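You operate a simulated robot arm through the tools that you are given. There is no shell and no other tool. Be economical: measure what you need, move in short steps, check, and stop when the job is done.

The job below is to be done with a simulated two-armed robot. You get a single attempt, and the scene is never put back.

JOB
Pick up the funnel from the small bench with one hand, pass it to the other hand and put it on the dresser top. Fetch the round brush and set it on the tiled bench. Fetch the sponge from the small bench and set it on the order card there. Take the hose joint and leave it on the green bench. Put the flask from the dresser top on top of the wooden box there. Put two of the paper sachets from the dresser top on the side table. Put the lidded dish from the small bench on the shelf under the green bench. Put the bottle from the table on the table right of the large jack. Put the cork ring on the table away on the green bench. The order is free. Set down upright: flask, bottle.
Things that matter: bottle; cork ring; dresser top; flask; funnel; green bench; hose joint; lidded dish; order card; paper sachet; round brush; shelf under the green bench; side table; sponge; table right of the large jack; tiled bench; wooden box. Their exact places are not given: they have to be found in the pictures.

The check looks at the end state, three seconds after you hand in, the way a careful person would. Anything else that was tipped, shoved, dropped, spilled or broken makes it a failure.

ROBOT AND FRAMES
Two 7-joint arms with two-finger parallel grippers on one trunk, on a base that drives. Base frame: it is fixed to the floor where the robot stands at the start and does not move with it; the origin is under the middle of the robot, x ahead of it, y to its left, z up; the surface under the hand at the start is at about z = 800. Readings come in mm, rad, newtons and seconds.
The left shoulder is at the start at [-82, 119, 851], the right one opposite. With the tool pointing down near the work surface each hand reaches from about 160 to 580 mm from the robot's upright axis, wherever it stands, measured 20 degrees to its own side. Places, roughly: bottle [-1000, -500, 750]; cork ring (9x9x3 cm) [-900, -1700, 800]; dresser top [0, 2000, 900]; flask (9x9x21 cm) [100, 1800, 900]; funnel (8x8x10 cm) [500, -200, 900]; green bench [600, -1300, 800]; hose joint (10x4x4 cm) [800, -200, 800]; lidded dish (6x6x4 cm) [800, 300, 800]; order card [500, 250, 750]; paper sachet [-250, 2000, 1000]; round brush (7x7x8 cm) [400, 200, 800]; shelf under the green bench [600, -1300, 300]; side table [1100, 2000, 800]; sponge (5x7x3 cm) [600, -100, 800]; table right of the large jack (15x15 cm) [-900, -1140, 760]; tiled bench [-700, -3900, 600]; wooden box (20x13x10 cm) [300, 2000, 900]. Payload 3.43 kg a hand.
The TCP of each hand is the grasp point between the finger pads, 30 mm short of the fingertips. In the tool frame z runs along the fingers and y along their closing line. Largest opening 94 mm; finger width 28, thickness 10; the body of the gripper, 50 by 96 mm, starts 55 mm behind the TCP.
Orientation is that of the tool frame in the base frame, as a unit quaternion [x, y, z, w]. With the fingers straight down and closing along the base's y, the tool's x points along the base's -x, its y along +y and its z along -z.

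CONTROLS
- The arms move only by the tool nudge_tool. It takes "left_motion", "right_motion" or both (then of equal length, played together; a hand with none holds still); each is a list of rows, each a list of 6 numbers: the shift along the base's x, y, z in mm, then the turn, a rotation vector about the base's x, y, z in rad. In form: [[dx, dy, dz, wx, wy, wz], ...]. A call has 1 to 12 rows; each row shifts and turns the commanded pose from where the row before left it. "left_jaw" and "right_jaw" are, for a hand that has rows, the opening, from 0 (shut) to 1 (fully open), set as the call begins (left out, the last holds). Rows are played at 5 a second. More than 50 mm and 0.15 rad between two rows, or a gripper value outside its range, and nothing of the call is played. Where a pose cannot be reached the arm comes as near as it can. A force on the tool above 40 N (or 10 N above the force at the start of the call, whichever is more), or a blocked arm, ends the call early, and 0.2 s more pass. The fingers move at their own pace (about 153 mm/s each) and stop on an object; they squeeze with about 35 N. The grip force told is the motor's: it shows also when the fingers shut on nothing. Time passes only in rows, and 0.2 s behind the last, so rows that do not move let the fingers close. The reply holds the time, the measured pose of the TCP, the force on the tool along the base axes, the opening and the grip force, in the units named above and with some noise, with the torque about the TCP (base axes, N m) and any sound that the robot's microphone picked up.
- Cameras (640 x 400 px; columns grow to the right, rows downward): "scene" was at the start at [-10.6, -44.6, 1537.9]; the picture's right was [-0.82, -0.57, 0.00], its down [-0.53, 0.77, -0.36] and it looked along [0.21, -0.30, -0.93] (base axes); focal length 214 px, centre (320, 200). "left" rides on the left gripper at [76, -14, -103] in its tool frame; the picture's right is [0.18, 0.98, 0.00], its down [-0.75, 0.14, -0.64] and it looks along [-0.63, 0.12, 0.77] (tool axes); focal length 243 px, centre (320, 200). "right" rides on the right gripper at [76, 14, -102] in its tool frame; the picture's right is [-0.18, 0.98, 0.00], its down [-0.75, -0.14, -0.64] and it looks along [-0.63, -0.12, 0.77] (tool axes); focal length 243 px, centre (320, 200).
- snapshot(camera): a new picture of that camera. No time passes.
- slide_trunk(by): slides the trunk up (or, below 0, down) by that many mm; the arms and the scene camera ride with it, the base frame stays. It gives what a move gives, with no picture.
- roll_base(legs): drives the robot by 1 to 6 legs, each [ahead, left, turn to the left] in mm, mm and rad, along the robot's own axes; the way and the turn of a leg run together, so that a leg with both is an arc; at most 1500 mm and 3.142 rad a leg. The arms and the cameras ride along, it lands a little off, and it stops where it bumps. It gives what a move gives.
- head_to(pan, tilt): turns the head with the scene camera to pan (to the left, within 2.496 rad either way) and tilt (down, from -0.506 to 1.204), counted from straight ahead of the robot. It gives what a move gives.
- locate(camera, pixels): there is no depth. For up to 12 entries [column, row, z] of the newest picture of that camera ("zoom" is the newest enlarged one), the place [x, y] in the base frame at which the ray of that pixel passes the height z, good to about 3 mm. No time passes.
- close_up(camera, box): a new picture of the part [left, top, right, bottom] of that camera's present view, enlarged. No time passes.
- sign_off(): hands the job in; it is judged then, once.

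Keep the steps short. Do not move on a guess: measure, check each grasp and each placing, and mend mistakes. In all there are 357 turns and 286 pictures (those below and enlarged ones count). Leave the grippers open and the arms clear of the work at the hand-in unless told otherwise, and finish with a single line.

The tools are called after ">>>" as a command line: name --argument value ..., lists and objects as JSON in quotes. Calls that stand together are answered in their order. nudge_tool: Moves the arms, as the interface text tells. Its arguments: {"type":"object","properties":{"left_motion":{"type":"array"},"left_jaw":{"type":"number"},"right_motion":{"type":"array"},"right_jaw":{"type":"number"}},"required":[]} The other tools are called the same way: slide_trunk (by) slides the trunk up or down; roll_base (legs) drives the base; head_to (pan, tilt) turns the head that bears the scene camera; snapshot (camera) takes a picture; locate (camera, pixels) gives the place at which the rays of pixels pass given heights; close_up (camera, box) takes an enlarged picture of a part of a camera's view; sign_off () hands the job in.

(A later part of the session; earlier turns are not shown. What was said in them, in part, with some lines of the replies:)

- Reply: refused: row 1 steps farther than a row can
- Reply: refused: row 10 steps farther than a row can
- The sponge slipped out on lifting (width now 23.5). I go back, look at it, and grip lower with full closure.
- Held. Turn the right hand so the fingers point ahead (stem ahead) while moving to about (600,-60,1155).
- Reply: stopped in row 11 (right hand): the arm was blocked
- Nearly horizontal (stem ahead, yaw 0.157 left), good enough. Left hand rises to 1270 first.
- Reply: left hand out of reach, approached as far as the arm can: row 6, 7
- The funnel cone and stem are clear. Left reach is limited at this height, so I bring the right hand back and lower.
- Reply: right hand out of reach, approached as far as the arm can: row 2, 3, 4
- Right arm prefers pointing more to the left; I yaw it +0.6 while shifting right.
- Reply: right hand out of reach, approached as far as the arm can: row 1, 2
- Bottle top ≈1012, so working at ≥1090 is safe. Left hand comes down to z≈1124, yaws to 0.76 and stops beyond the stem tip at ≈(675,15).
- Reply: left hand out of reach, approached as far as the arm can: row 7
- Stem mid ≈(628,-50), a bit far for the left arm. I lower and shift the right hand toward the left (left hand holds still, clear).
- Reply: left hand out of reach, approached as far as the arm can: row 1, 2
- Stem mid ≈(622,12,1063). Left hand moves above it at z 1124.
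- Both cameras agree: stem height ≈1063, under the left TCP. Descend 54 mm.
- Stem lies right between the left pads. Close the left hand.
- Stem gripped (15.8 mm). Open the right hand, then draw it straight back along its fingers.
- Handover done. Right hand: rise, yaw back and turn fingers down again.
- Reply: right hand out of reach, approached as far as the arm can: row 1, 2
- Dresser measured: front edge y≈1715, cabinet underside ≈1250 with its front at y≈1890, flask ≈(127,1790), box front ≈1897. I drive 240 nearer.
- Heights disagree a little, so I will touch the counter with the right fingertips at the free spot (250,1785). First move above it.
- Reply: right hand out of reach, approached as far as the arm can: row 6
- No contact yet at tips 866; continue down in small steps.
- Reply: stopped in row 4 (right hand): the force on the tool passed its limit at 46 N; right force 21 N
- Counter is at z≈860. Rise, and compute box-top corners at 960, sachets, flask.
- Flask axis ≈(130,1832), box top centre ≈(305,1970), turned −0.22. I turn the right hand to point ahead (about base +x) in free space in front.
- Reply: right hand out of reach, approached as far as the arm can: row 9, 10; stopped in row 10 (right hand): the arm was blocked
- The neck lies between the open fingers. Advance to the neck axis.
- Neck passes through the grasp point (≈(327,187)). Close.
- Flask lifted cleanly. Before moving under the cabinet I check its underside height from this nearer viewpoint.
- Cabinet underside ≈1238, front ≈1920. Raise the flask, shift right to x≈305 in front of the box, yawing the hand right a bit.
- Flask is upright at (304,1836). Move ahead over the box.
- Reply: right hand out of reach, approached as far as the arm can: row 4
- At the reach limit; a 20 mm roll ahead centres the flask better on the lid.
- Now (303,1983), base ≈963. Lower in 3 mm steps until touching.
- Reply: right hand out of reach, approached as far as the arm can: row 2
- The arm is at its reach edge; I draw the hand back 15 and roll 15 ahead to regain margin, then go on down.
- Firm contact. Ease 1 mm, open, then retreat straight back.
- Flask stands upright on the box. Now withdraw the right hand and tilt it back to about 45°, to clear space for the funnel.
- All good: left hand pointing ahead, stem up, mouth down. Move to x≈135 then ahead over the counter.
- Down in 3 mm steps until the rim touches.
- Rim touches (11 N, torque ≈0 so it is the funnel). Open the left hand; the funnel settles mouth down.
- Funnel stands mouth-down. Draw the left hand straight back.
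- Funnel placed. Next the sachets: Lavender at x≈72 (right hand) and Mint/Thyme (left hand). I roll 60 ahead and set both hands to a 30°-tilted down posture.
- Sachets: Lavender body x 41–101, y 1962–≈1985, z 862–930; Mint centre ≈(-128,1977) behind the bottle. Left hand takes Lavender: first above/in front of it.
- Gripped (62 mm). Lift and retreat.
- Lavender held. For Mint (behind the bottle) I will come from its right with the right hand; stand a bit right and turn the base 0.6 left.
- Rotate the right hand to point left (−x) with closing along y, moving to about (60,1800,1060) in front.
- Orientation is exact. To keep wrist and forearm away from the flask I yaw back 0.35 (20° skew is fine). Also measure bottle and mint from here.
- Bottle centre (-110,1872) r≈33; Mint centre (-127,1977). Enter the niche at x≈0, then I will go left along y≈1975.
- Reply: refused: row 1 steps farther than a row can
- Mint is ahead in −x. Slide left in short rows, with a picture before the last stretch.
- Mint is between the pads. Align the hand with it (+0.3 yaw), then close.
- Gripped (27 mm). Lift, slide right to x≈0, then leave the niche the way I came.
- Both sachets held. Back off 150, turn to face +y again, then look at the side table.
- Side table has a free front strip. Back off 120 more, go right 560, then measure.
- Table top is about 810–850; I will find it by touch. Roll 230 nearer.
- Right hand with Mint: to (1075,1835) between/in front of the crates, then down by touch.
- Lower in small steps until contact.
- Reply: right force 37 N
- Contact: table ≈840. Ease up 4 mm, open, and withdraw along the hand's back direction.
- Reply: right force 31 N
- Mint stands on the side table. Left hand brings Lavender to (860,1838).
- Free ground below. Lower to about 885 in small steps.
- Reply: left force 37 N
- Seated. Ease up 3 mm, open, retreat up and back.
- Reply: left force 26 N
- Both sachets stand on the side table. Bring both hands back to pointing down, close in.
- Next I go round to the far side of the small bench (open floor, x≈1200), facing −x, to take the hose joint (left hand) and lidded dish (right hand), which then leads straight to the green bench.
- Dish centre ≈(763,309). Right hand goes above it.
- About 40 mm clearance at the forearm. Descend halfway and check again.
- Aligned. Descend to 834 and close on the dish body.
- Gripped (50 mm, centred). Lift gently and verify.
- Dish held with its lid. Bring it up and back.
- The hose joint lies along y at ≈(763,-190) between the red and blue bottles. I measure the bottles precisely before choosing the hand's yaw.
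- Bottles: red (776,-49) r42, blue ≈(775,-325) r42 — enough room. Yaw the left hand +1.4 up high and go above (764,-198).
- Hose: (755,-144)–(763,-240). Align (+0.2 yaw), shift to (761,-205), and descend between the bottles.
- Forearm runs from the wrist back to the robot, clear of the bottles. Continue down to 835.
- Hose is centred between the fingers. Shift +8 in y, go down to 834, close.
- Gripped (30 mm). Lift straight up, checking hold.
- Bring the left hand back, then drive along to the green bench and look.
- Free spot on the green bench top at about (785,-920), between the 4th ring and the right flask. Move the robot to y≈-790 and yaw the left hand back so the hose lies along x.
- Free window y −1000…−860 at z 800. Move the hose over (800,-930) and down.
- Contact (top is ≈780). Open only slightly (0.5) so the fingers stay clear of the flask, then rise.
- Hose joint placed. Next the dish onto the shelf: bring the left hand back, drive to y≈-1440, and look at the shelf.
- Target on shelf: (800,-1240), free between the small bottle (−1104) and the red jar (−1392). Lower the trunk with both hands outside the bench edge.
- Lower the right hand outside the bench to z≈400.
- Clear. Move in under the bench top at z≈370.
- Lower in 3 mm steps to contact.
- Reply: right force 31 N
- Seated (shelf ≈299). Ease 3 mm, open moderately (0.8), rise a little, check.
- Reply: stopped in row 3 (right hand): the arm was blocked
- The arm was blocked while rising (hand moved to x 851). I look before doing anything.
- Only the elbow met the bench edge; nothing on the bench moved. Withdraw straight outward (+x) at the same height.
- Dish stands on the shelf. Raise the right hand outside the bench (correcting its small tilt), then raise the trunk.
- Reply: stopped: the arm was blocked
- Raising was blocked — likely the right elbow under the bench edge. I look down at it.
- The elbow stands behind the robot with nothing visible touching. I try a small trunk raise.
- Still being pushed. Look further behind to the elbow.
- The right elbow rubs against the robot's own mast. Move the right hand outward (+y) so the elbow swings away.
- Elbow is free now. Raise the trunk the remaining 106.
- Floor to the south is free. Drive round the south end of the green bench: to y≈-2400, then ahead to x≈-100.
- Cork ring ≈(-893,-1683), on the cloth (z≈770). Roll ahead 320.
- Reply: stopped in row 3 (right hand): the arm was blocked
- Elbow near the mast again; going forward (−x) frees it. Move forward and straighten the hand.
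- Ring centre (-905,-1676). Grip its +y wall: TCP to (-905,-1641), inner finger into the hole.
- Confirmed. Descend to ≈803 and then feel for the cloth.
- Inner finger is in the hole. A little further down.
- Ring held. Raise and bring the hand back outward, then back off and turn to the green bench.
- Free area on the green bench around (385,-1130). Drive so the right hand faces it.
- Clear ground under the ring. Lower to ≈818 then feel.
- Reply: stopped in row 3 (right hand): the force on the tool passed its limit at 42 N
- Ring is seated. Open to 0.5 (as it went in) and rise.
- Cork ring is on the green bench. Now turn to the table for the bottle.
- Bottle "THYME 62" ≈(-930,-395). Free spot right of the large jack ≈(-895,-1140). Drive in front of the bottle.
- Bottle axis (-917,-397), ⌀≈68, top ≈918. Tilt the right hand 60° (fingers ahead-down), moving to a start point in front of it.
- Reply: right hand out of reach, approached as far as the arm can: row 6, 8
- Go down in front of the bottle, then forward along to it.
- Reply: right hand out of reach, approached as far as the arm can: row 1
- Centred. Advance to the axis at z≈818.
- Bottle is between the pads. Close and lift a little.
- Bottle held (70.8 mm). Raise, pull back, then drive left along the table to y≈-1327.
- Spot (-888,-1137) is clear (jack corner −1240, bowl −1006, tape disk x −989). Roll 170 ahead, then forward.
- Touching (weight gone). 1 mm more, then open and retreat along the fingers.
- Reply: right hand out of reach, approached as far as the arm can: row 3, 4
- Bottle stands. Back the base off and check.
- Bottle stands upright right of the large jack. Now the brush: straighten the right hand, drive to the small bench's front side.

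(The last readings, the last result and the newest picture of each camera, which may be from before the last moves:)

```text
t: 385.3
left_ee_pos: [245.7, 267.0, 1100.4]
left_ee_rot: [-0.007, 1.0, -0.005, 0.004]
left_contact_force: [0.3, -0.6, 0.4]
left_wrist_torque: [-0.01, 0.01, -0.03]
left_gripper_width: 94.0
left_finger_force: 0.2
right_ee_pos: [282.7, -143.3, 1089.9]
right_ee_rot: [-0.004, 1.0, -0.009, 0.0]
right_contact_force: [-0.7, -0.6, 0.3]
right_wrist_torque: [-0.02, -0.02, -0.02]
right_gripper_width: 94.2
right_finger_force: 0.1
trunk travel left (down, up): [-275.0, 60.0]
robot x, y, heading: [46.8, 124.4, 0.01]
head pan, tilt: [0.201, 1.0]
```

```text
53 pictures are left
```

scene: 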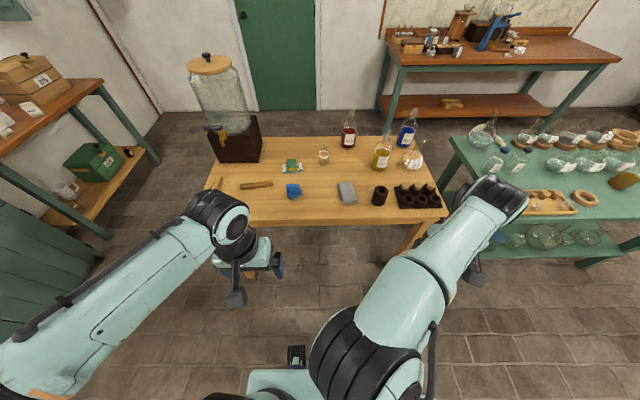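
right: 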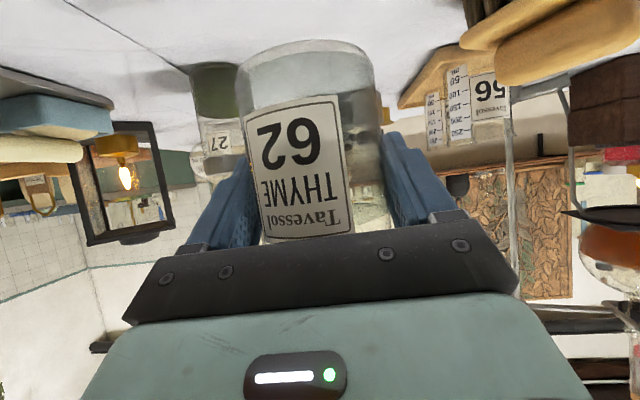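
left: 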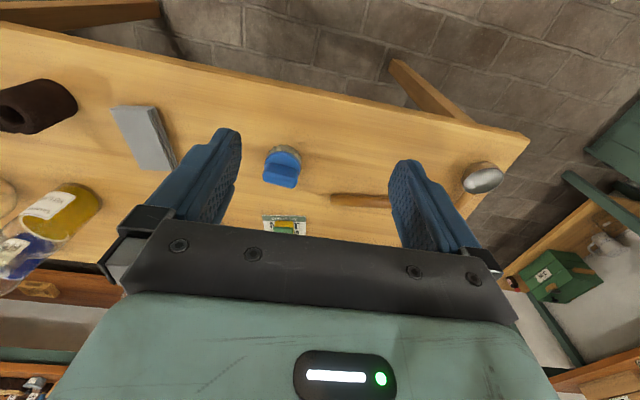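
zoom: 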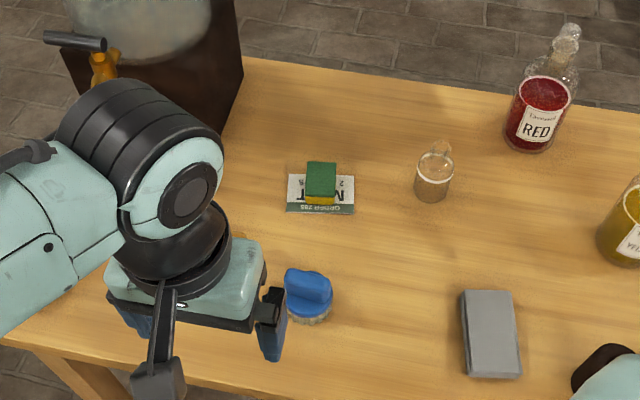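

>>> locate --camera "zoom" --pixels '[[309, 300, 835], [288, 300, 835], [333, 298, 835], [310, 322, 802]]'

>>> locate --camera "left" --pixels '[[283, 160, 835], [264, 160, 835], [302, 160, 835], [283, 147, 802]]'

>>> close_up --camera "left" --box '[250, 130, 320, 200]'

```text
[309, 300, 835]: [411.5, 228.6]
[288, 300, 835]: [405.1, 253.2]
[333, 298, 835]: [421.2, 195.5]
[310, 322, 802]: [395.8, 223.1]
```

```text
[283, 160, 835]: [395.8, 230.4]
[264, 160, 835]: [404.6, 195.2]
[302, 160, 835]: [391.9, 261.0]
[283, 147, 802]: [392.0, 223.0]
```

```text
5.71 times, centred on (285, 165) of left
```

zoom: 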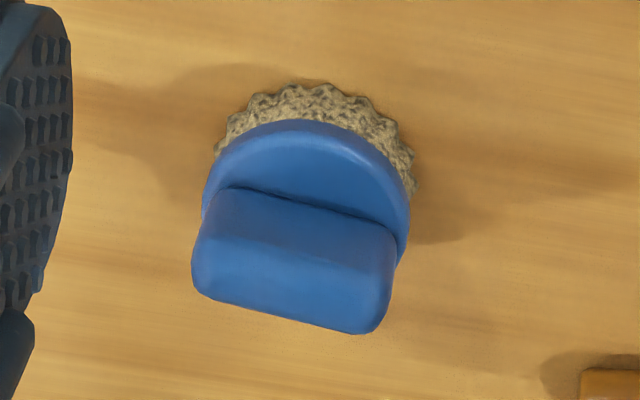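

Brush centre ≈(416,229), handle bar turned ≈−0.22. Left hand goes above it.

>>> nudge_tool --left_motion '[[34, -7.6, -26, 0, 0, -0.044], [34, -7.6, -26, 0, 0, -0.044], [34, -7.6, -26, 0, 0, -0.044], [34, -7.6, -26, 0, 0, -0.044], [34, -7.6, -26, 0, 0, -0.044]]' --left_jaw 1.0

>>> snapshot --camera "left"

```text
t: 386.5
left_ee_pos: [417.6, 228.2, 971.8]
left_ee_rot: [0.102, 0.995, -0.005, 0.003]
left_contact_force: [0.3, 0.3, 0.1]
left_wrist_torque: [0.01, 0.03, -0.01]
left_gripper_width: 93.5
left_finger_force: 0.1
right_ee_pos: [284.7, -141.9, 1091.3]
right_ee_rot: [-0.002, 1.0, -0.009, 0.0]
right_contact_force: [0.4, -0.2, 0.8]
right_wrist_torque: [0.03, -0.02, 0.01]
right_gripper_width: 94.0
right_finger_force: 0.0
trunk travel left (down, up): [-275.0, 60.0]
robot x, y, heading: [44.4, 123.6, 0.006]
head pan, tilt: [0.201, 1.0]
```

```text
51 pictures are left
```

left: 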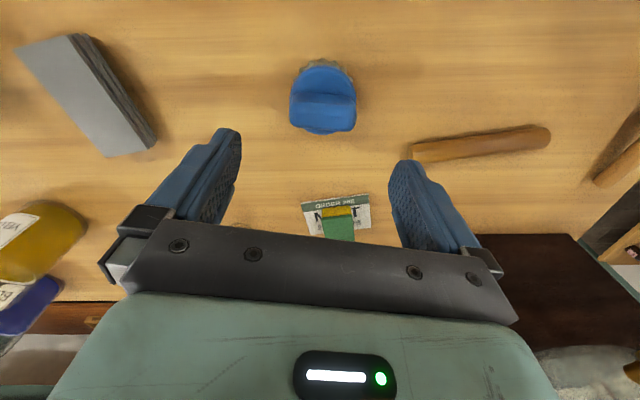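

Well centred. Descend to ≈852, close, test lift.

>>> nudge_tool --left_motion '[[0, 1, -40, 0, 0, 0], [0, 0, -40, 0, 0, 0], [0, 0, -30, 0, 0, 0], [0, 0, -10, 0, 0, 0]]'

>>> snapshot --camera "left"

```text
t: 387.5
left_ee_pos: [417.1, 229.7, 852.3]
left_ee_rot: [0.103, 0.995, -0.005, 0.003]
left_contact_force: [-0.1, 0.2, 0.4]
left_wrist_torque: [-0.01, 0.02, 0.04]
left_gripper_width: 94.0
left_finger_force: 0.0
right_ee_pos: [283.4, -141.7, 1090.1]
right_ee_rot: [-0.002, 1.0, -0.009, 0.0]
right_contact_force: [-1.1, -0.5, -0.4]
right_wrist_torque: [-0.01, -0.02, 0.02]
right_gripper_width: 93.9
right_finger_force: 0.0
trunk travel left (down, up): [-275.0, 60.0]
robot x, y, heading: [47.6, 124.8, 0.004]
head pan, tilt: [0.201, 1.0]
```

```text
50 pictures are left
```

left: 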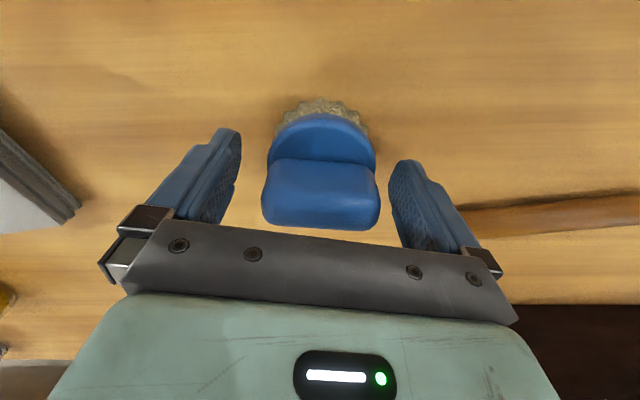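

>>> nudge_tool --left_motion '[[0, 0, 0, 0, 0, 0], [0, 0, 0, 0, 0, 0], [0, 0, 0, 0, 0, 0]]' --left_jaw 0.0

>>> nudge_tool --left_motion '[[0, 0, 15, 0, 0, 0], [0, 0, 25, 0, 0, 0], [0, 0, 30, 0, 0, 0]]'

>>> snapshot --camera "left"

```text
t: 388.3
left_ee_pos: [415.8, 229.6, 852.4]
left_ee_rot: [0.102, 0.995, -0.005, 0.003]
left_contact_force: [0.6, 0.0, 0.3]
left_wrist_torque: [0.0, -0.01, -0.02]
left_gripper_width: 63.6
left_finger_force: 35.2
right_ee_pos: [281.7, -142.4, 1090.0]
right_ee_rot: [-0.003, 1.0, -0.009, 0.0]
right_contact_force: [-0.4, 0.0, 0.2]
right_wrist_torque: [-0.02, -0.01, -0.03]
right_gripper_width: 93.9
right_finger_force: 0.0
trunk travel left (down, up): [-275.0, 60.0]
robot x, y, heading: [45.1, 125.7, 0.01]
head pan, tilt: [0.201, 1.0]
```

```text
t: 389.1
left_ee_pos: [415.8, 230.4, 920.8]
left_ee_rot: [0.102, 0.995, -0.005, 0.004]
left_contact_force: [-1.2, -0.8, -1.8]
left_wrist_torque: [0.02, 0.02, 0.03]
left_gripper_width: 63.6
left_finger_force: 35.3
right_ee_pos: [282.5, -141.8, 1091.1]
right_ee_rot: [-0.003, 1.0, -0.009, 0.001]
right_contact_force: [-1.2, 0.4, -0.1]
right_wrist_torque: [-0.01, -0.02, -0.03]
right_gripper_width: 93.8
right_finger_force: 0.0
trunk travel left (down, up): [-275.0, 60.0]
robot x, y, heading: [41.7, 127.3, 0.005]
head pan, tilt: [0.201, 1.0]
```

```text
49 pictures are left
```

left: 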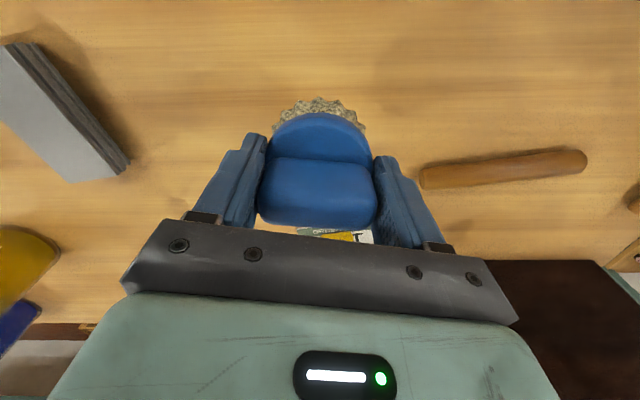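

Brush held. Raise, pull in, and drive down the corridor toward the tiled bench.

>>> nudge_tool --left_motion '[[0, 0, 40, 0, 0, 0], [0, 0, 40, 0, 0, 0], [-30, 5, 30, 0, 0, 0], [-35, 5, 30, 0, 0, 0], [-35, 5, 20, 0, 0, 0], [-35, 5, 0, 0, 0, 0]]'

>>> roll_base --legs '[[-225, 0, -0.005], [0, -1300, 0], [0, -1200, 0], [0, 0, -1.571]]'

>>> head_to --pan 0.0 --tilt 0.6

>>> snapshot --camera "scene"

```text
t: 390.5
left_ee_pos: [278.8, 250.0, 1081.7]
left_ee_rot: [0.103, 0.995, -0.005, 0.003]
left_contact_force: [-0.2, 0.5, -1.3]
left_wrist_torque: [-0.02, 0.0, 0.0]
left_gripper_width: 63.6
left_finger_force: 34.7
right_ee_pos: [282.2, -141.8, 1090.4]
right_ee_rot: [-0.003, 1.0, -0.009, 0.0]
right_contact_force: [-0.6, -0.4, 0.6]
right_wrist_torque: [-0.01, 0.0, -0.01]
right_gripper_width: 93.8
right_finger_force: 0.0
trunk travel left (down, up): [-275.0, 60.0]
robot x, y, heading: [41.8, 124.9, 0.007]
head pan, tilt: [0.201, 1.0]
```

```text
t: 418.0
left_ee_pos: [-77.8, -2666.2, 1081.1]
left_ee_rot: [0.778, 0.628, -0.006, -0.002]
left_contact_force: [0.1, 0.7, -1.5]
left_wrist_torque: [-0.01, 0.0, -0.02]
left_gripper_width: 63.9
left_finger_force: 34.8
right_ee_pos: [-470.2, -2665.8, 1091.0]
right_ee_rot: [0.708, 0.706, -0.006, -0.006]
right_contact_force: [-0.2, 0.3, 0.0]
right_wrist_torque: [-0.01, -0.01, 0.01]
right_gripper_width: 93.9
right_finger_force: 0.1
trunk travel left (down, up): [-275.0, 60.0]
robot x, y, heading: [-200.4, -2432.1, -1.575]
head pan, tilt: [0.201, 1.0]
```

```text
t: 418.9
left_ee_pos: [-77.5, -2666.6, 1079.9]
left_ee_rot: [0.778, 0.629, -0.005, -0.001]
left_contact_force: [-0.1, -0.2, -1.3]
left_wrist_torque: [0.0, -0.04, 0.01]
left_gripper_width: 63.9
left_finger_force: 34.7
right_ee_pos: [-471.9, -2664.3, 1090.5]
right_ee_rot: [0.707, 0.707, -0.006, -0.006]
right_contact_force: [-0.5, -0.5, -0.2]
right_wrist_torque: [-0.01, 0.0, 0.03]
right_gripper_width: 94.3
right_finger_force: 0.0
trunk travel left (down, up): [-275.0, 60.0]
robot x, y, heading: [-202.7, -2429.4, -1.577]
head pan, tilt: [0.0, 0.6]
```

```text
48 pictures are left
```

scene: 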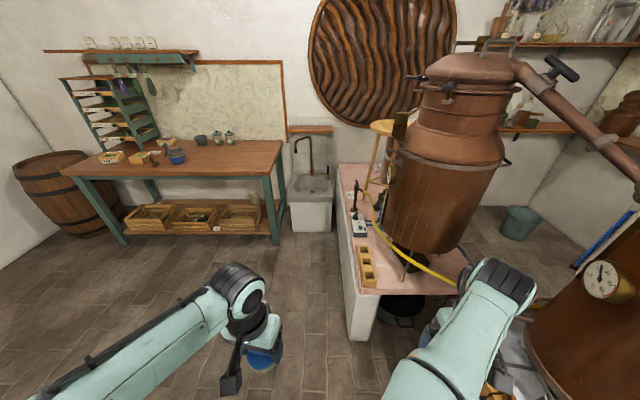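

>>> close_up --camera "scene" --box '[320, 150, 480, 350]'

>>> locate --camera "scene" --pixels '[[362, 290, 600], [338, 165, 600], [440, 290, 600], [348, 342, 0], [367, 285, 600], [356, 250, 600], [410, 280, 600], [348, 180, 600]]'

```text
2.00 times, centred on (400, 250) of scene
```

zoom: 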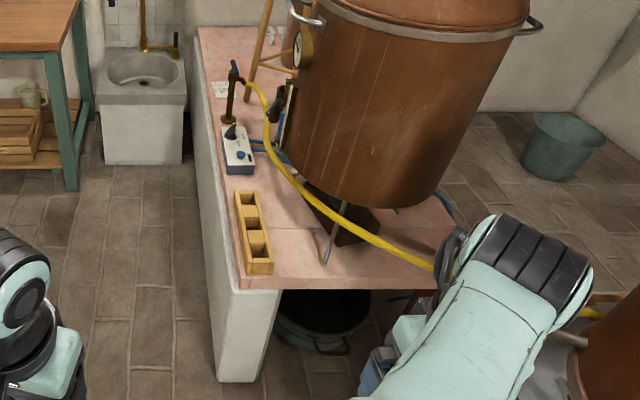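

```text
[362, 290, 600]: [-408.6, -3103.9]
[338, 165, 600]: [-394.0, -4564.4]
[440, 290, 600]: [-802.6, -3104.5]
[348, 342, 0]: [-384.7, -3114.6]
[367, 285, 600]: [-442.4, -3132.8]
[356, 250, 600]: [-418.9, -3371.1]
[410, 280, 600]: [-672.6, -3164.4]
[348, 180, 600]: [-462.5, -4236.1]
```

>>> locate --camera "zoom" --pixels '[[237, 195, 600], [272, 270, 600], [245, 275, 600], [237, 174, 600], [256, 172, 600], [229, 125, 600], [220, 95, 600], [225, 60, 600], [325, 262, 600], [300, 255, 600], [222, 150, 600]]'

```text
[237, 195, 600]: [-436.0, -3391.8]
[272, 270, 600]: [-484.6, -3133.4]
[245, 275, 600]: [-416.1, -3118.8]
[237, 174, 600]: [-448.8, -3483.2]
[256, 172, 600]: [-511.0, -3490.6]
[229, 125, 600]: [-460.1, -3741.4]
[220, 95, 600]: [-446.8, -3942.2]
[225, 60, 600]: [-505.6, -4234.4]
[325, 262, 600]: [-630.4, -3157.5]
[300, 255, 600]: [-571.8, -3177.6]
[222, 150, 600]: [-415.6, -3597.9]
```

The best access is from the bench's long left side. Drive round to (150,-3300), face −x, and look.

>>> roll_base --legs '[[0, 350, 0.004], [1070, 0, 0], [0, 0, -1.571]]'

>>> head_to --pan 0.15 --tilt 0.75

>>> snapshot --camera "scene"

```text
t: 431.4
left_ee_pos: [-93.9, -3628.0, 1080.2]
left_ee_rot: [0.994, -0.105, -0.002, -0.005]
left_contact_force: [-1.1, -0.2, -0.8]
left_wrist_torque: [0.01, -0.01, 0.01]
left_gripper_width: 63.2
left_finger_force: 35.3
right_ee_pos: [-94.9, -3234.9, 1090.1]
right_ee_rot: [1.0, 0.001, 0.0, -0.008]
right_contact_force: [-0.2, 0.4, 0.5]
right_wrist_torque: [-0.01, 0.0, 0.02]
right_gripper_width: 94.1
right_finger_force: 0.1
trunk travel left (down, up): [-275.0, 60.0]
robot x, y, heading: [139.8, -3502.2, -3.141]
head pan, tilt: [0.0, 0.6]
```

```text
t: 432.1
left_ee_pos: [-95.6, -3627.3, 1081.2]
left_ee_rot: [0.995, -0.104, -0.003, -0.005]
left_contact_force: [-0.2, -0.1, -1.3]
left_wrist_torque: [0.0, 0.0, -0.05]
left_gripper_width: 63.3
left_finger_force: 34.6
right_ee_pos: [-95.3, -3234.8, 1091.2]
right_ee_rot: [1.0, 0.001, -0.001, -0.008]
right_contact_force: [-0.3, 0.9, 0.1]
right_wrist_torque: [-0.01, 0.01, -0.01]
right_gripper_width: 94.0
right_finger_force: 0.2
trunk travel left (down, up): [-275.0, 60.0]
robot x, y, heading: [141.1, -3504.7, -3.135]
head pan, tilt: [0.15, 0.75]
```

```text
46 pictures are left
```

scene: 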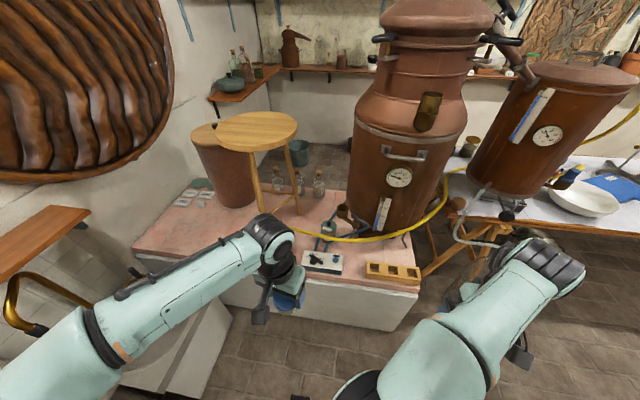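

>>> close_up --camera "scene" --box '[120, 150, 360, 310]'

>>> locate --camera "scene" --pixels '[[420, 286, 600], [420, 286, 560], [136, 247, 600], [200, 240, 600], [225, 232, 600], [240, 215, 600], [230, 225, 600], [300, 262, 600]]'

```text
2.50 times, centred on (240, 230) of scene
```

zoom: 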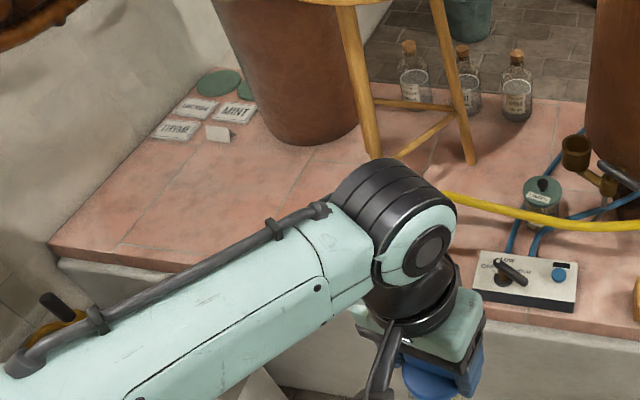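

```text
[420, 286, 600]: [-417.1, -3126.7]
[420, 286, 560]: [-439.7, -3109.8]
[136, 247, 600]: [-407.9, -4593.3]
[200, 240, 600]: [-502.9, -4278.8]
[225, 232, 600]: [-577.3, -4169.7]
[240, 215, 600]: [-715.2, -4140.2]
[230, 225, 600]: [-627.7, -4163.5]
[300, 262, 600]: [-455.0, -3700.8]
```

>>> locate --camera "scene" --pixels '[[194, 196, 600], [194, 196, 500], [210, 196, 600], [180, 203, 600], [343, 268, 600], [383, 280, 600], [258, 212, 600], [300, 214, 600], [180, 345, 0], [240, 320, 0]]'

>>> snapshot --camera "left"

```text
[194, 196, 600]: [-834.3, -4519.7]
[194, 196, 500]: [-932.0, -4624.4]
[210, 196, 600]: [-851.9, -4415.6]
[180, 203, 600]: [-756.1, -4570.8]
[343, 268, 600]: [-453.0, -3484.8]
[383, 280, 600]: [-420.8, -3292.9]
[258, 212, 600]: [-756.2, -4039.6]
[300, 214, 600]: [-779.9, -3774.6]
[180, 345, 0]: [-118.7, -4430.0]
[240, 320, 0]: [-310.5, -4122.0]
```

```text
44 pictures are left
```

left: 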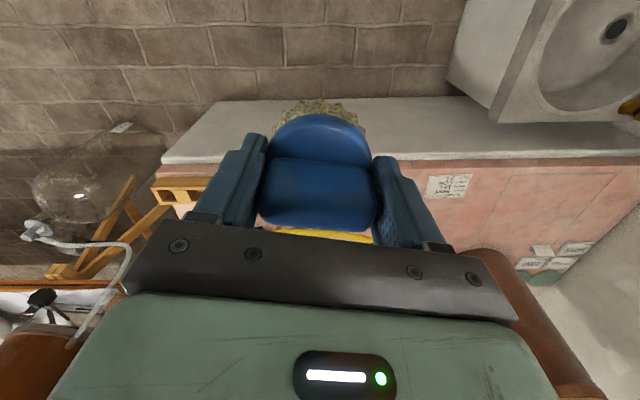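

>>> locate --camera "left" --pixels '[[428, 190, 600], [468, 186, 600], [510, 190, 600], [550, 200, 600], [430, 160, 600], [450, 78, 500], [497, 118, 500], [400, 175, 600], [540, 225, 600]]'

```text
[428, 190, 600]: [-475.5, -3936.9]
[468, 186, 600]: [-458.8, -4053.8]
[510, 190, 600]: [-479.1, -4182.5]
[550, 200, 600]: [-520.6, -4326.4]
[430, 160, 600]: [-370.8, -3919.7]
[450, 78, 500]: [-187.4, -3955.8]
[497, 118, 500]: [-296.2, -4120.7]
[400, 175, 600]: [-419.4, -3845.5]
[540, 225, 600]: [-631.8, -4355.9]
```

Free tile between the small stand (y≈−3741) and the paper note (y −3937…−4053): target (-485,-3855). Drive to (-50,-3640).

>>> roll_base --legs '[[0, 135, -0.006], [190, 0, 0]]'

>>> head_to --pan 0.4 --tilt 1.0

>>> snapshot --camera "scene"

>>> snapshot --camera "left"

```text
t: 435.1
left_ee_pos: [-283.9, -3763.7, 1080.2]
left_ee_rot: [0.994, -0.105, -0.002, -0.005]
left_contact_force: [0.3, 0.4, -1.1]
left_wrist_torque: [0.0, -0.05, -0.01]
left_gripper_width: 63.2
left_finger_force: 34.7
right_ee_pos: [-284.3, -3370.4, 1091.4]
right_ee_rot: [1.0, 0.001, 0.0, -0.009]
right_contact_force: [-0.2, 0.6, -0.6]
right_wrist_torque: [0.0, 0.01, 0.0]
right_gripper_width: 93.9
right_finger_force: 0.1
trunk travel left (down, up): [-275.0, 60.0]
robot x, y, heading: [-47.5, -3636.9, -3.135]
head pan, tilt: [0.15, 0.75]
```

```text
t: 435.9
left_ee_pos: [-282.5, -3762.7, 1081.6]
left_ee_rot: [0.994, -0.105, -0.003, -0.004]
left_contact_force: [-0.2, -0.6, -1.1]
left_wrist_torque: [0.03, 0.03, -0.01]
left_gripper_width: 63.5
left_finger_force: 35.2
right_ee_pos: [-284.5, -3371.5, 1091.2]
right_ee_rot: [1.0, 0.001, 0.0, -0.007]
right_contact_force: [-0.4, 0.3, 0.1]
right_wrist_torque: [-0.02, 0.02, 0.01]
right_gripper_width: 94.0
right_finger_force: 0.1
trunk travel left (down, up): [-275.0, 60.0]
robot x, y, heading: [-47.1, -3639.0, -3.135]
head pan, tilt: [0.4, 1.0]
```

```text
43 pictures are left
```

scene: 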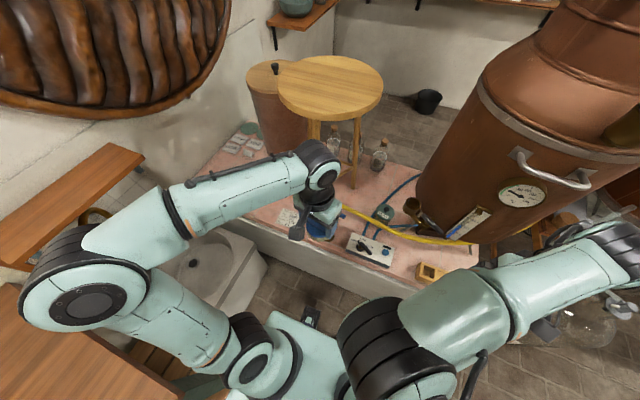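

```text
42 pictures are left
```

left: 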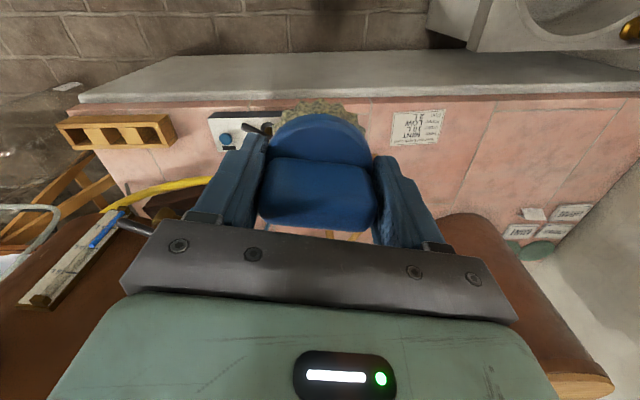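

>>> locate --camera "left" --pixels '[[392, 130, 600], [445, 130, 600], [275, 130, 600], [330, 98, 600], [330, 100, 580]]'

>>> locate --camera "scene" --pixels '[[80, 300, 1050], [80, 300, 1100], [30, 290, 850], [95, 350, 850], [60, 215, 1150], [130, 170, 1150], [288, 216, 600], [350, 236, 600]]'

```text
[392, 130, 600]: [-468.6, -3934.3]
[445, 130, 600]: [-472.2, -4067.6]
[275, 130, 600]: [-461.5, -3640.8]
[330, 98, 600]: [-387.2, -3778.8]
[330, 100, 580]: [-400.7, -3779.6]
```

```text
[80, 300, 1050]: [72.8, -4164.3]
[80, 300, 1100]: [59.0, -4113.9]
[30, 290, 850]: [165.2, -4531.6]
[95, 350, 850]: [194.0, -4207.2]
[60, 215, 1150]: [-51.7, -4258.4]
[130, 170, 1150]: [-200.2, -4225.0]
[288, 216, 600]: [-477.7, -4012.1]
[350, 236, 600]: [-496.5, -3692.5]
```

The left elbow is near the wooden bench behind; I shift 100 to the right for elbow room and re-check the spot.

>>> roll_base --legs '[[0, -110, 0]]'

>>> snapshot --camera "scene"

>>> close_up --camera "scene" --box '[220, 140, 420, 280]'

```text
t: 437.5
left_ee_pos: [-284.5, -3652.9, 1079.6]
left_ee_rot: [0.995, -0.104, -0.003, -0.005]
left_contact_force: [-0.2, -0.4, 0.3]
left_wrist_torque: [0.02, 0.0, -0.01]
left_gripper_width: 63.5
left_finger_force: 35.3
right_ee_pos: [-284.9, -3261.2, 1091.0]
right_ee_rot: [1.0, 0.001, 0.0, -0.009]
right_contact_force: [0.7, 0.9, 0.5]
right_wrist_torque: [-0.05, 0.04, -0.03]
right_gripper_width: 94.2
right_finger_force: 0.1
trunk travel left (down, up): [-275.0, 60.0]
robot x, y, heading: [-49.2, -3532.3, -3.135]
head pan, tilt: [0.4, 1.0]
```

```text
41 pictures are left
```

scene: 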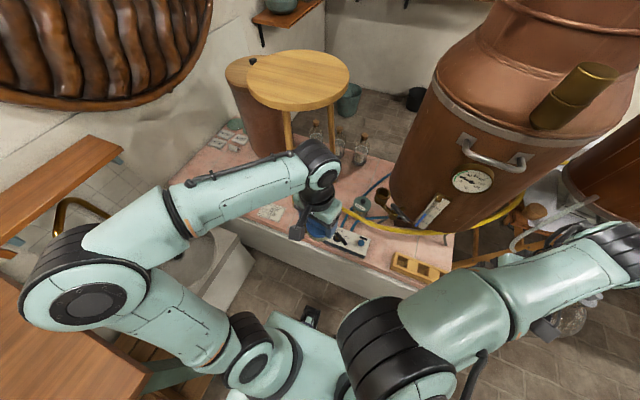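

```text
2.86 times, centred on (320, 210) of scene
```

zoom: 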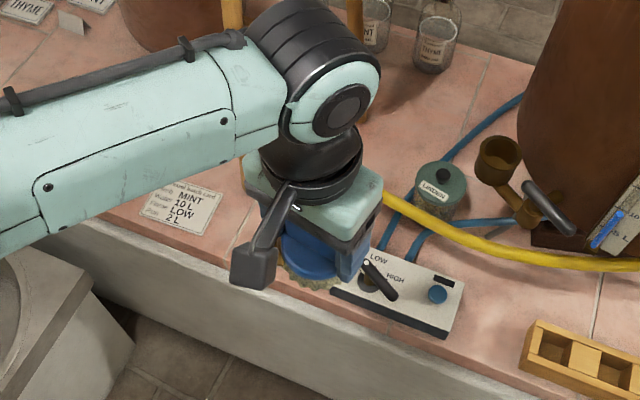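

Something may be hidden behind the hand around y≈-3741. Shift the left hand left and look.

>>> nudge_tool --left_motion '[[0, -40, 0, 0, 0, 0], [0, -40, 0, 0, 0, 0], [0, -40, 0, 0, 0, 0], [0, -40, 0, 0, 0, 0]]'

>>> close_up --camera "scene" --box '[220, 140, 420, 280]'

>>> snapshot --camera "scene"

```text
t: 438.5
left_ee_pos: [-283.9, -3813.1, 1076.6]
left_ee_rot: [0.994, -0.105, -0.003, -0.005]
left_contact_force: [-0.3, -0.1, -0.9]
left_wrist_torque: [0.01, 0.01, 0.01]
left_gripper_width: 63.6
left_finger_force: 34.9
right_ee_pos: [-285.4, -3261.3, 1090.5]
right_ee_rot: [1.0, 0.0, 0.0, -0.009]
right_contact_force: [1.2, -0.3, -1.3]
right_wrist_torque: [0.0, 0.0, 0.04]
right_gripper_width: 94.0
right_finger_force: 0.0
trunk travel left (down, up): [-275.0, 60.0]
robot x, y, heading: [-49.3, -3530.3, -3.138]
head pan, tilt: [0.4, 1.0]
```

```text
2.86 times, centred on (320, 210) of scene
```

zoom: 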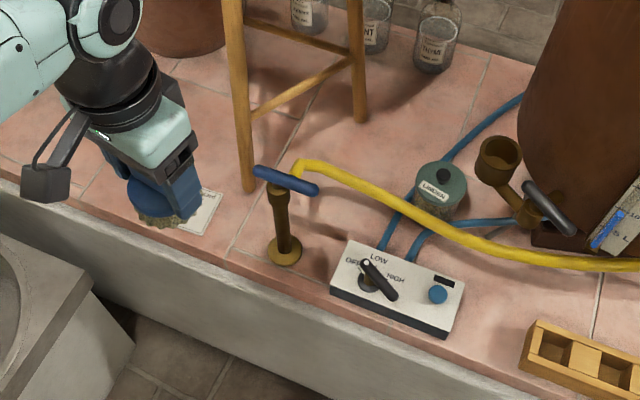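

```text
38 pictures are left
```

scene: 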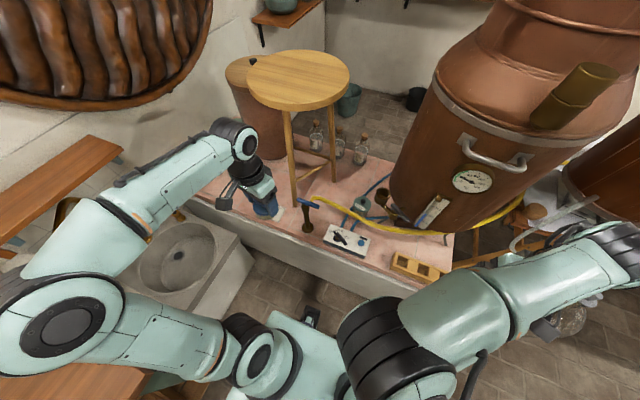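

>>> locate --camera "zoom" --pixels '[[285, 258, 600], [285, 183, 720], [255, 172, 720], [318, 190, 720], [285, 183, 680], [222, 200, 600], [205, 235, 600], [250, 192, 600], [230, 262, 600], [255, 172, 760]]'

```text
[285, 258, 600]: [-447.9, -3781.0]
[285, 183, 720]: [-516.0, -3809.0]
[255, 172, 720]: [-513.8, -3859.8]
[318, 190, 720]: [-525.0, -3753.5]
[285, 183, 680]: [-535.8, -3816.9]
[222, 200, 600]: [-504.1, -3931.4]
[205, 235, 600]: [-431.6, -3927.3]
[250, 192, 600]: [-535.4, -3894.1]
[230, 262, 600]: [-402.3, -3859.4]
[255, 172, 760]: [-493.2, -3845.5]
```

The tap (base (-448,-3781), tall) and the note leave a clear patch at (-455,-3880). Move the brush over it in steps.

>>> nudge_tool --left_motion '[[-28, -11, -29, 0, 0, 0.03], [-28, -11, -29, 0, 0, 0.03], [-28, -11, -29, 0, 0, 0.03], [-28, -11, -29, 0, 0, 0.03], [-29, -11, -29, 0, 0, 0.03], [-29, -12, -29, 0, 0, 0.05]]'

>>> snapshot --camera "scene"

>>> snapshot --camera "left"

```text
t: 439.9
left_ee_pos: [-456.4, -3880.8, 905.4]
left_ee_rot: [1.0, -0.005, -0.004, -0.004]
left_contact_force: [-0.3, 0.4, -0.6]
left_wrist_torque: [-0.01, 0.01, -0.02]
left_gripper_width: 63.7
left_finger_force: 34.9
right_ee_pos: [-284.6, -3262.4, 1089.8]
right_ee_rot: [1.0, 0.0, 0.0, -0.008]
right_contact_force: [-0.7, -0.9, 0.8]
right_wrist_torque: [0.01, -0.05, -0.02]
right_gripper_width: 94.1
right_finger_force: 0.1
trunk travel left (down, up): [-275.0, 60.0]
robot x, y, heading: [-47.6, -3529.7, -3.138]
head pan, tilt: [0.4, 1.0]
```

```text
37 pictures are left
```

scene: 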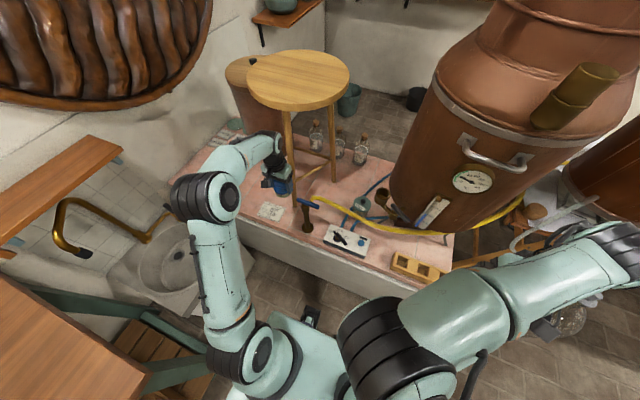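

```text
36 pictures are left
```

left: 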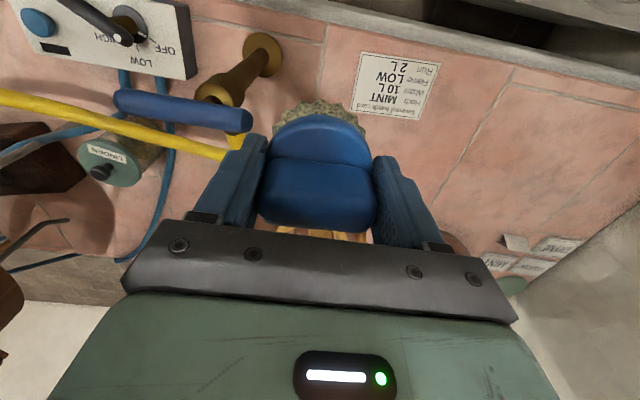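

>>> locate --camera "left" --pixels '[[252, 122, 850], [252, 122, 800], [262, 55, 605], [245, 62, 605], [356, 60, 600], [352, 105, 600], [430, 118, 600], [437, 62, 600]]'

>>> close_up --camera "scene" --box '[220, 140, 380, 260]'

```text
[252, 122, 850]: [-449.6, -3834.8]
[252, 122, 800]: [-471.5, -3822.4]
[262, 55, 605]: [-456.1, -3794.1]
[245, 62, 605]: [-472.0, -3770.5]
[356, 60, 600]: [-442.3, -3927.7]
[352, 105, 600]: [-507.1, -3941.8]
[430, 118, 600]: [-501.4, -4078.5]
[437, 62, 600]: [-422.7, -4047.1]
```

```text
3.33 times, centred on (300, 200) of scene
```

zoom: 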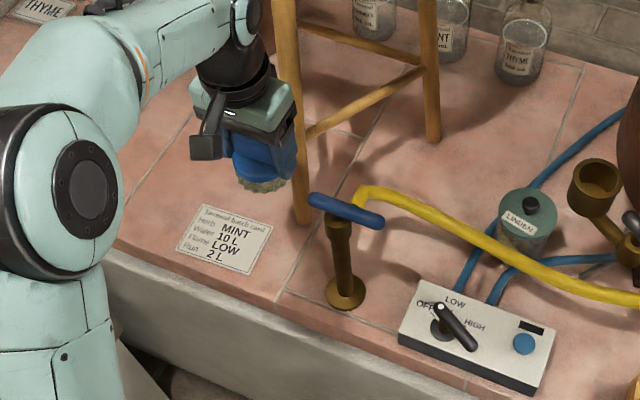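

>>> locate --camera "zoom" --pixels '[[310, 198, 850], [310, 198, 800], [310, 198, 750], [297, 222, 600], [297, 160, 800], [345, 298, 605], [272, 232, 600], [262, 268, 600]]'

```text
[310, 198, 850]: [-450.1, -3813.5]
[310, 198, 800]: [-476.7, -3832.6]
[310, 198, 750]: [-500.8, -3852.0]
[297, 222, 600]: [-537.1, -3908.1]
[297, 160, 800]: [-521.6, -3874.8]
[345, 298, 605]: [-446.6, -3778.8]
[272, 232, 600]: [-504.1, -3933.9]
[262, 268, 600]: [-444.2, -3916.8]
```

Handle end at (-468,-3826,816); I shift to (-447,-3891) for ≈17 mm clearance and descend slowly.

>>> nudge_tool --left_motion '[[9, -10, 0, 0, 0, 0], [0, 0, -25, 0, 0, 0], [0, 0, -25, 0, 0, 0], [0, 0, -25, 0, 0, 0], [0, 0, -25, 0, 0, 0]]'

>>> close_up --camera "scene" --box '[220, 140, 380, 260]'

>>> snapshot --camera "left"

```text
t: 441.1
left_ee_pos: [-445.1, -3891.8, 806.7]
left_ee_rot: [1.0, -0.004, -0.004, -0.005]
left_contact_force: [0.3, 0.6, -1.6]
left_wrist_torque: [-0.01, -0.01, -0.02]
left_gripper_width: 63.6
left_finger_force: 34.6
right_ee_pos: [-283.4, -3261.0, 1090.8]
right_ee_rot: [1.0, 0.001, 0.0, -0.009]
right_contact_force: [0.2, -0.5, 0.6]
right_wrist_torque: [0.0, -0.01, 0.01]
right_gripper_width: 94.1
right_finger_force: 0.0
trunk travel left (down, up): [-275.0, 60.0]
robot x, y, heading: [-47.4, -3531.6, -3.133]
head pan, tilt: [0.4, 1.0]
```

```text
3.33 times, centred on (300, 200) of scene
```

zoom: 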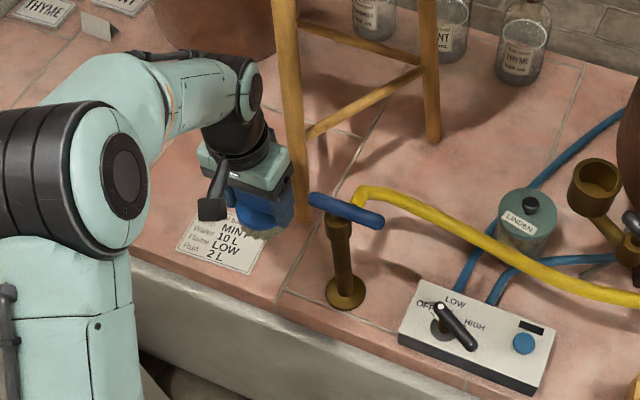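

```text
33 pictures are left
```

left: 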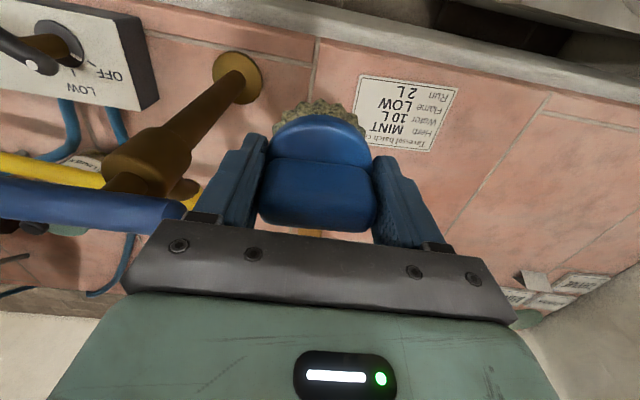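

24 mm gap to the handle. Continue down.

>>> nudge_tool --left_motion '[[0, 0, -25, 0, 0, 0], [0, 0, -25, 0, 0, 0], [0, 0, -25, 0, 0, 0], [0, 0, -25, 0, 0, 0], [0, 0, -20, 0, 0, 0]]'

>>> snapshot --camera "left"

>>> close_up --camera "scene" --box '[220, 140, 380, 260]'

```text
t: 442.3
left_ee_pos: [-445.6, -3890.6, 684.8]
left_ee_rot: [1.0, -0.004, -0.003, -0.004]
left_contact_force: [1.0, 0.1, -0.7]
left_wrist_torque: [-0.02, 0.02, 0.01]
left_gripper_width: 63.7
left_finger_force: 34.8
right_ee_pos: [-284.9, -3261.6, 1091.3]
right_ee_rot: [1.0, 0.001, 0.0, -0.008]
right_contact_force: [0.4, -0.4, 0.7]
right_wrist_torque: [-0.03, -0.03, -0.02]
right_gripper_width: 94.1
right_finger_force: 0.1
trunk travel left (down, up): [-275.0, 60.0]
robot x, y, heading: [-50.0, -3529.3, -3.14]
head pan, tilt: [0.4, 1.0]
```

```text
32 pictures are left
```

left: 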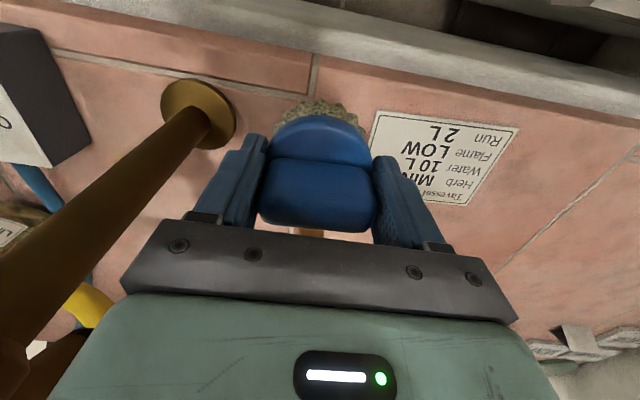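

```text
3.33 times, centred on (300, 200) of scene
```

zoom: 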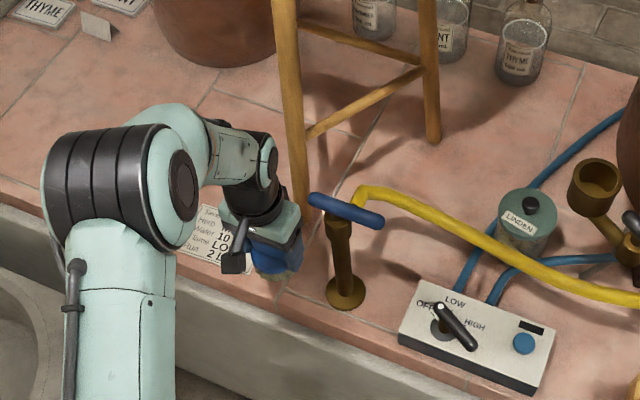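

Lower step by step to contact.

>>> nudge_tool --left_motion '[[0, 0, -15, 0, 0, 0], [0, 0, -10, 0, 0, 0], [0, 0, -4, 0, 0, 0]]'

>>> nudge_tool --left_motion '[[0, 0, -3, 0, 0, 0], [0, 0, -3, 0, 0, 0]]'

```text
t: 443.1
left_ee_pos: [-444.3, -3892.4, 657.3]
left_ee_rot: [1.0, -0.005, -0.002, -0.004]
left_contact_force: [-0.1, 0.3, -1.5]
left_wrist_torque: [-0.01, -0.01, 0.0]
left_gripper_width: 63.3
left_finger_force: 35.6
right_ee_pos: [-284.9, -3261.6, 1092.0]
right_ee_rot: [1.0, 0.001, 0.0, -0.01]
right_contact_force: [0.6, -0.6, 0.1]
right_wrist_torque: [-0.01, 0.01, 0.02]
right_gripper_width: 94.1
right_finger_force: 0.2
trunk travel left (down, up): [-275.0, 60.0]
robot x, y, heading: [-50.1, -3527.6, -3.139]
head pan, tilt: [0.4, 1.0]
```

```text
t: 443.7
left_ee_pos: [-444.3, -3890.5, 651.6]
left_ee_rot: [1.0, -0.004, -0.004, -0.005]
left_contact_force: [0.1, 0.0, -0.9]
left_wrist_torque: [-0.02, -0.03, -0.03]
left_gripper_width: 63.8
left_finger_force: 35.1
right_ee_pos: [-284.6, -3260.5, 1092.0]
right_ee_rot: [1.0, 0.0, 0.001, -0.009]
right_contact_force: [0.1, 0.3, -0.2]
right_wrist_torque: [-0.01, 0.0, 0.02]
right_gripper_width: 94.1
right_finger_force: 0.1
trunk travel left (down, up): [-275.0, 60.0]
robot x, y, heading: [-48.8, -3530.6, -3.136]
head pan, tilt: [0.4, 1.0]
```

>>> nudge_tool --left_motion '[[0, 0, -3, 0, 0, 0], [0, 0, -3, 0, 0, 0], [0, 0, -3, 0, 0, 0]]'

>>> nudge_tool --left_motion '[[0, 0, -3, 0, 0, 0], [0, 0, -3, 0, 0, 0]]'

```text
t: 444.5
left_ee_pos: [-445.2, -3891.1, 641.9]
left_ee_rot: [1.0, -0.005, -0.003, -0.005]
left_contact_force: [-0.8, -0.3, -1.3]
left_wrist_torque: [-0.01, -0.02, 0.0]
left_gripper_width: 63.3
left_finger_force: 35.1
right_ee_pos: [-284.4, -3260.9, 1091.2]
right_ee_rot: [1.0, 0.001, 0.0, -0.009]
right_contact_force: [-0.6, 1.1, 0.3]
right_wrist_torque: [0.02, 0.0, 0.01]
right_gripper_width: 94.1
right_finger_force: 0.1
trunk travel left (down, up): [-275.0, 60.0]
robot x, y, heading: [-46.9, -3528.2, -3.136]
head pan, tilt: [0.4, 1.0]
```

```text
t: 445.1
left_ee_pos: [-446.2, -3891.2, 635.7]
left_ee_rot: [1.0, -0.004, -0.005, -0.004]
left_contact_force: [1.4, -0.1, 7.4]
left_wrist_torque: [-0.2, -0.14, 0.08]
left_gripper_width: 63.9
left_finger_force: 35.2
right_ee_pos: [-284.3, -3259.5, 1092.1]
right_ee_rot: [1.0, 0.0, 0.0, -0.008]
right_contact_force: [-0.4, 0.1, 0.5]
right_wrist_torque: [-0.01, -0.02, -0.03]
right_gripper_width: 94.1
right_finger_force: 0.1
trunk travel left (down, up): [-275.0, 60.0]
robot x, y, heading: [-52.5, -3528.8, -3.138]
head pan, tilt: [0.4, 1.0]
```

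Contact (top ≈584). Open to 0.82, then rise straight up.

>>> nudge_tool --left_motion '[[0, 0, 0, 0, 0, 0], [0, 0, 0, 0, 0, 0], [0, 0, 0, 0, 0, 0]]' --left_jaw 0.84

>>> nudge_tool --left_motion '[[0, 0, 20, 0, 0, 0], [0, 0, 30, 0, 0, 0], [0, 0, 30, 0, 0, 0], [0, 0, 30, 0, 0, 0], [0, 0, 40, 0, 0, 0], [0, 0, 40, 0, 0, 0], [0, 0, 40, 0, 0, 0], [0, 0, 40, 0, 0, 0]]'

>>> snapshot --camera "left"

```text
t: 445.9
left_ee_pos: [-446.6, -3891.6, 636.8]
left_ee_rot: [1.0, -0.004, -0.003, -0.004]
left_contact_force: [-0.5, 1.0, -0.6]
left_wrist_torque: [-0.02, 0.0, 0.01]
left_gripper_width: 78.9
left_finger_force: 0.0
right_ee_pos: [-285.1, -3260.3, 1089.9]
right_ee_rot: [1.0, 0.001, 0.0, -0.009]
right_contact_force: [0.8, -0.4, 0.5]
right_wrist_torque: [-0.02, 0.0, -0.03]
right_gripper_width: 94.0
right_finger_force: 0.0
trunk travel left (down, up): [-275.0, 60.0]
robot x, y, heading: [-46.9, -3528.8, -3.137]
head pan, tilt: [0.4, 1.0]
```

```text
t: 447.7
left_ee_pos: [-443.6, -3891.2, 907.1]
left_ee_rot: [1.0, -0.006, -0.003, -0.004]
left_contact_force: [0.3, -0.3, 0.8]
left_wrist_torque: [0.02, -0.01, -0.01]
left_gripper_width: 79.1
left_finger_force: 0.1
right_ee_pos: [-283.8, -3260.9, 1091.7]
right_ee_rot: [1.0, 0.0, 0.0, -0.007]
right_contact_force: [0.6, 0.2, 0.4]
right_wrist_torque: [-0.02, 0.02, 0.01]
right_gripper_width: 94.2
right_finger_force: 0.1
trunk travel left (down, up): [-275.0, 60.0]
robot x, y, heading: [-47.2, -3527.4, -3.137]
head pan, tilt: [0.4, 1.0]
```

```text
30 pictures are left
```

left: 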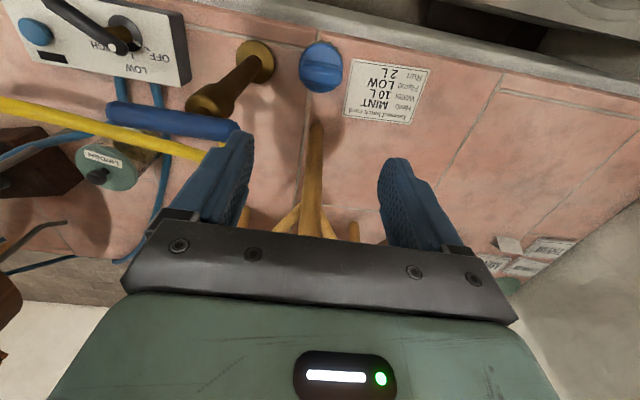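

>>> close_up --camera "left" --box '[240, 10, 440, 135]'

>>> nudge_tool --left_motion '[[25, 10, 35, 0, 0, 0], [30, 12, 30, 0, 0, 0], [30, 12, 30, 0, 0, 0], [30, 12, 30, 0, 0, 0], [30, 12, 20, 0, 0, 0], [20, 12, 0, 0, 0, 0]]' --left_jaw 1.0

>>> close_up --camera "scene" --box '[220, 140, 380, 260]'

```text
3.20 times, centred on (340, 72) of left
```

zoom: 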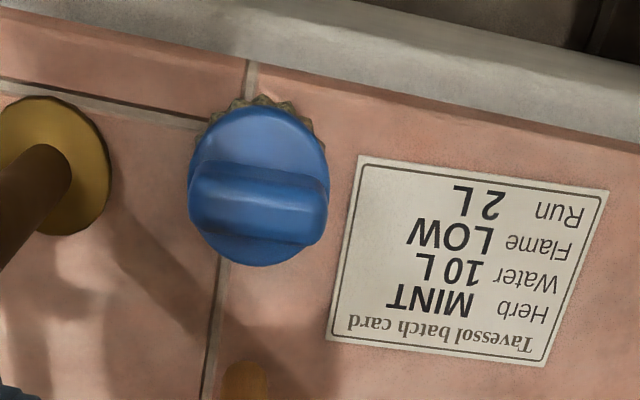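

```text
t: 449.1
left_ee_pos: [-280.7, -3818.4, 1053.0]
left_ee_rot: [1.0, -0.004, -0.004, -0.004]
left_contact_force: [0.0, 0.5, 0.0]
left_wrist_torque: [-0.02, -0.01, -0.01]
left_gripper_width: 93.9
left_finger_force: 0.1
right_ee_pos: [-284.3, -3261.5, 1091.5]
right_ee_rot: [1.0, 0.0, -0.001, -0.008]
right_contact_force: [-0.6, 0.2, -0.6]
right_wrist_torque: [0.0, -0.01, 0.0]
right_gripper_width: 93.9
right_finger_force: 0.0
trunk travel left (down, up): [-275.0, 60.0]
robot x, y, heading: [-48.1, -3528.4, -3.135]
head pan, tilt: [0.4, 1.0]
```

```text
3.33 times, centred on (300, 200) of scene
```

zoom: 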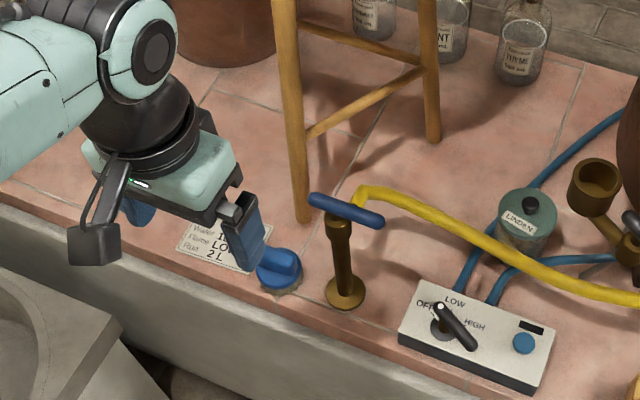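

All nine placings have been checked in pictures; both grippers are open and clear. I hand in.

>>> sign_off

```text
The job is handed in.
```

All nine placings are done and I checked each one in pictures: the funnel was passed hand to hand and stands mouth-down, the flask and bottle stand upright, and the job is handed in.
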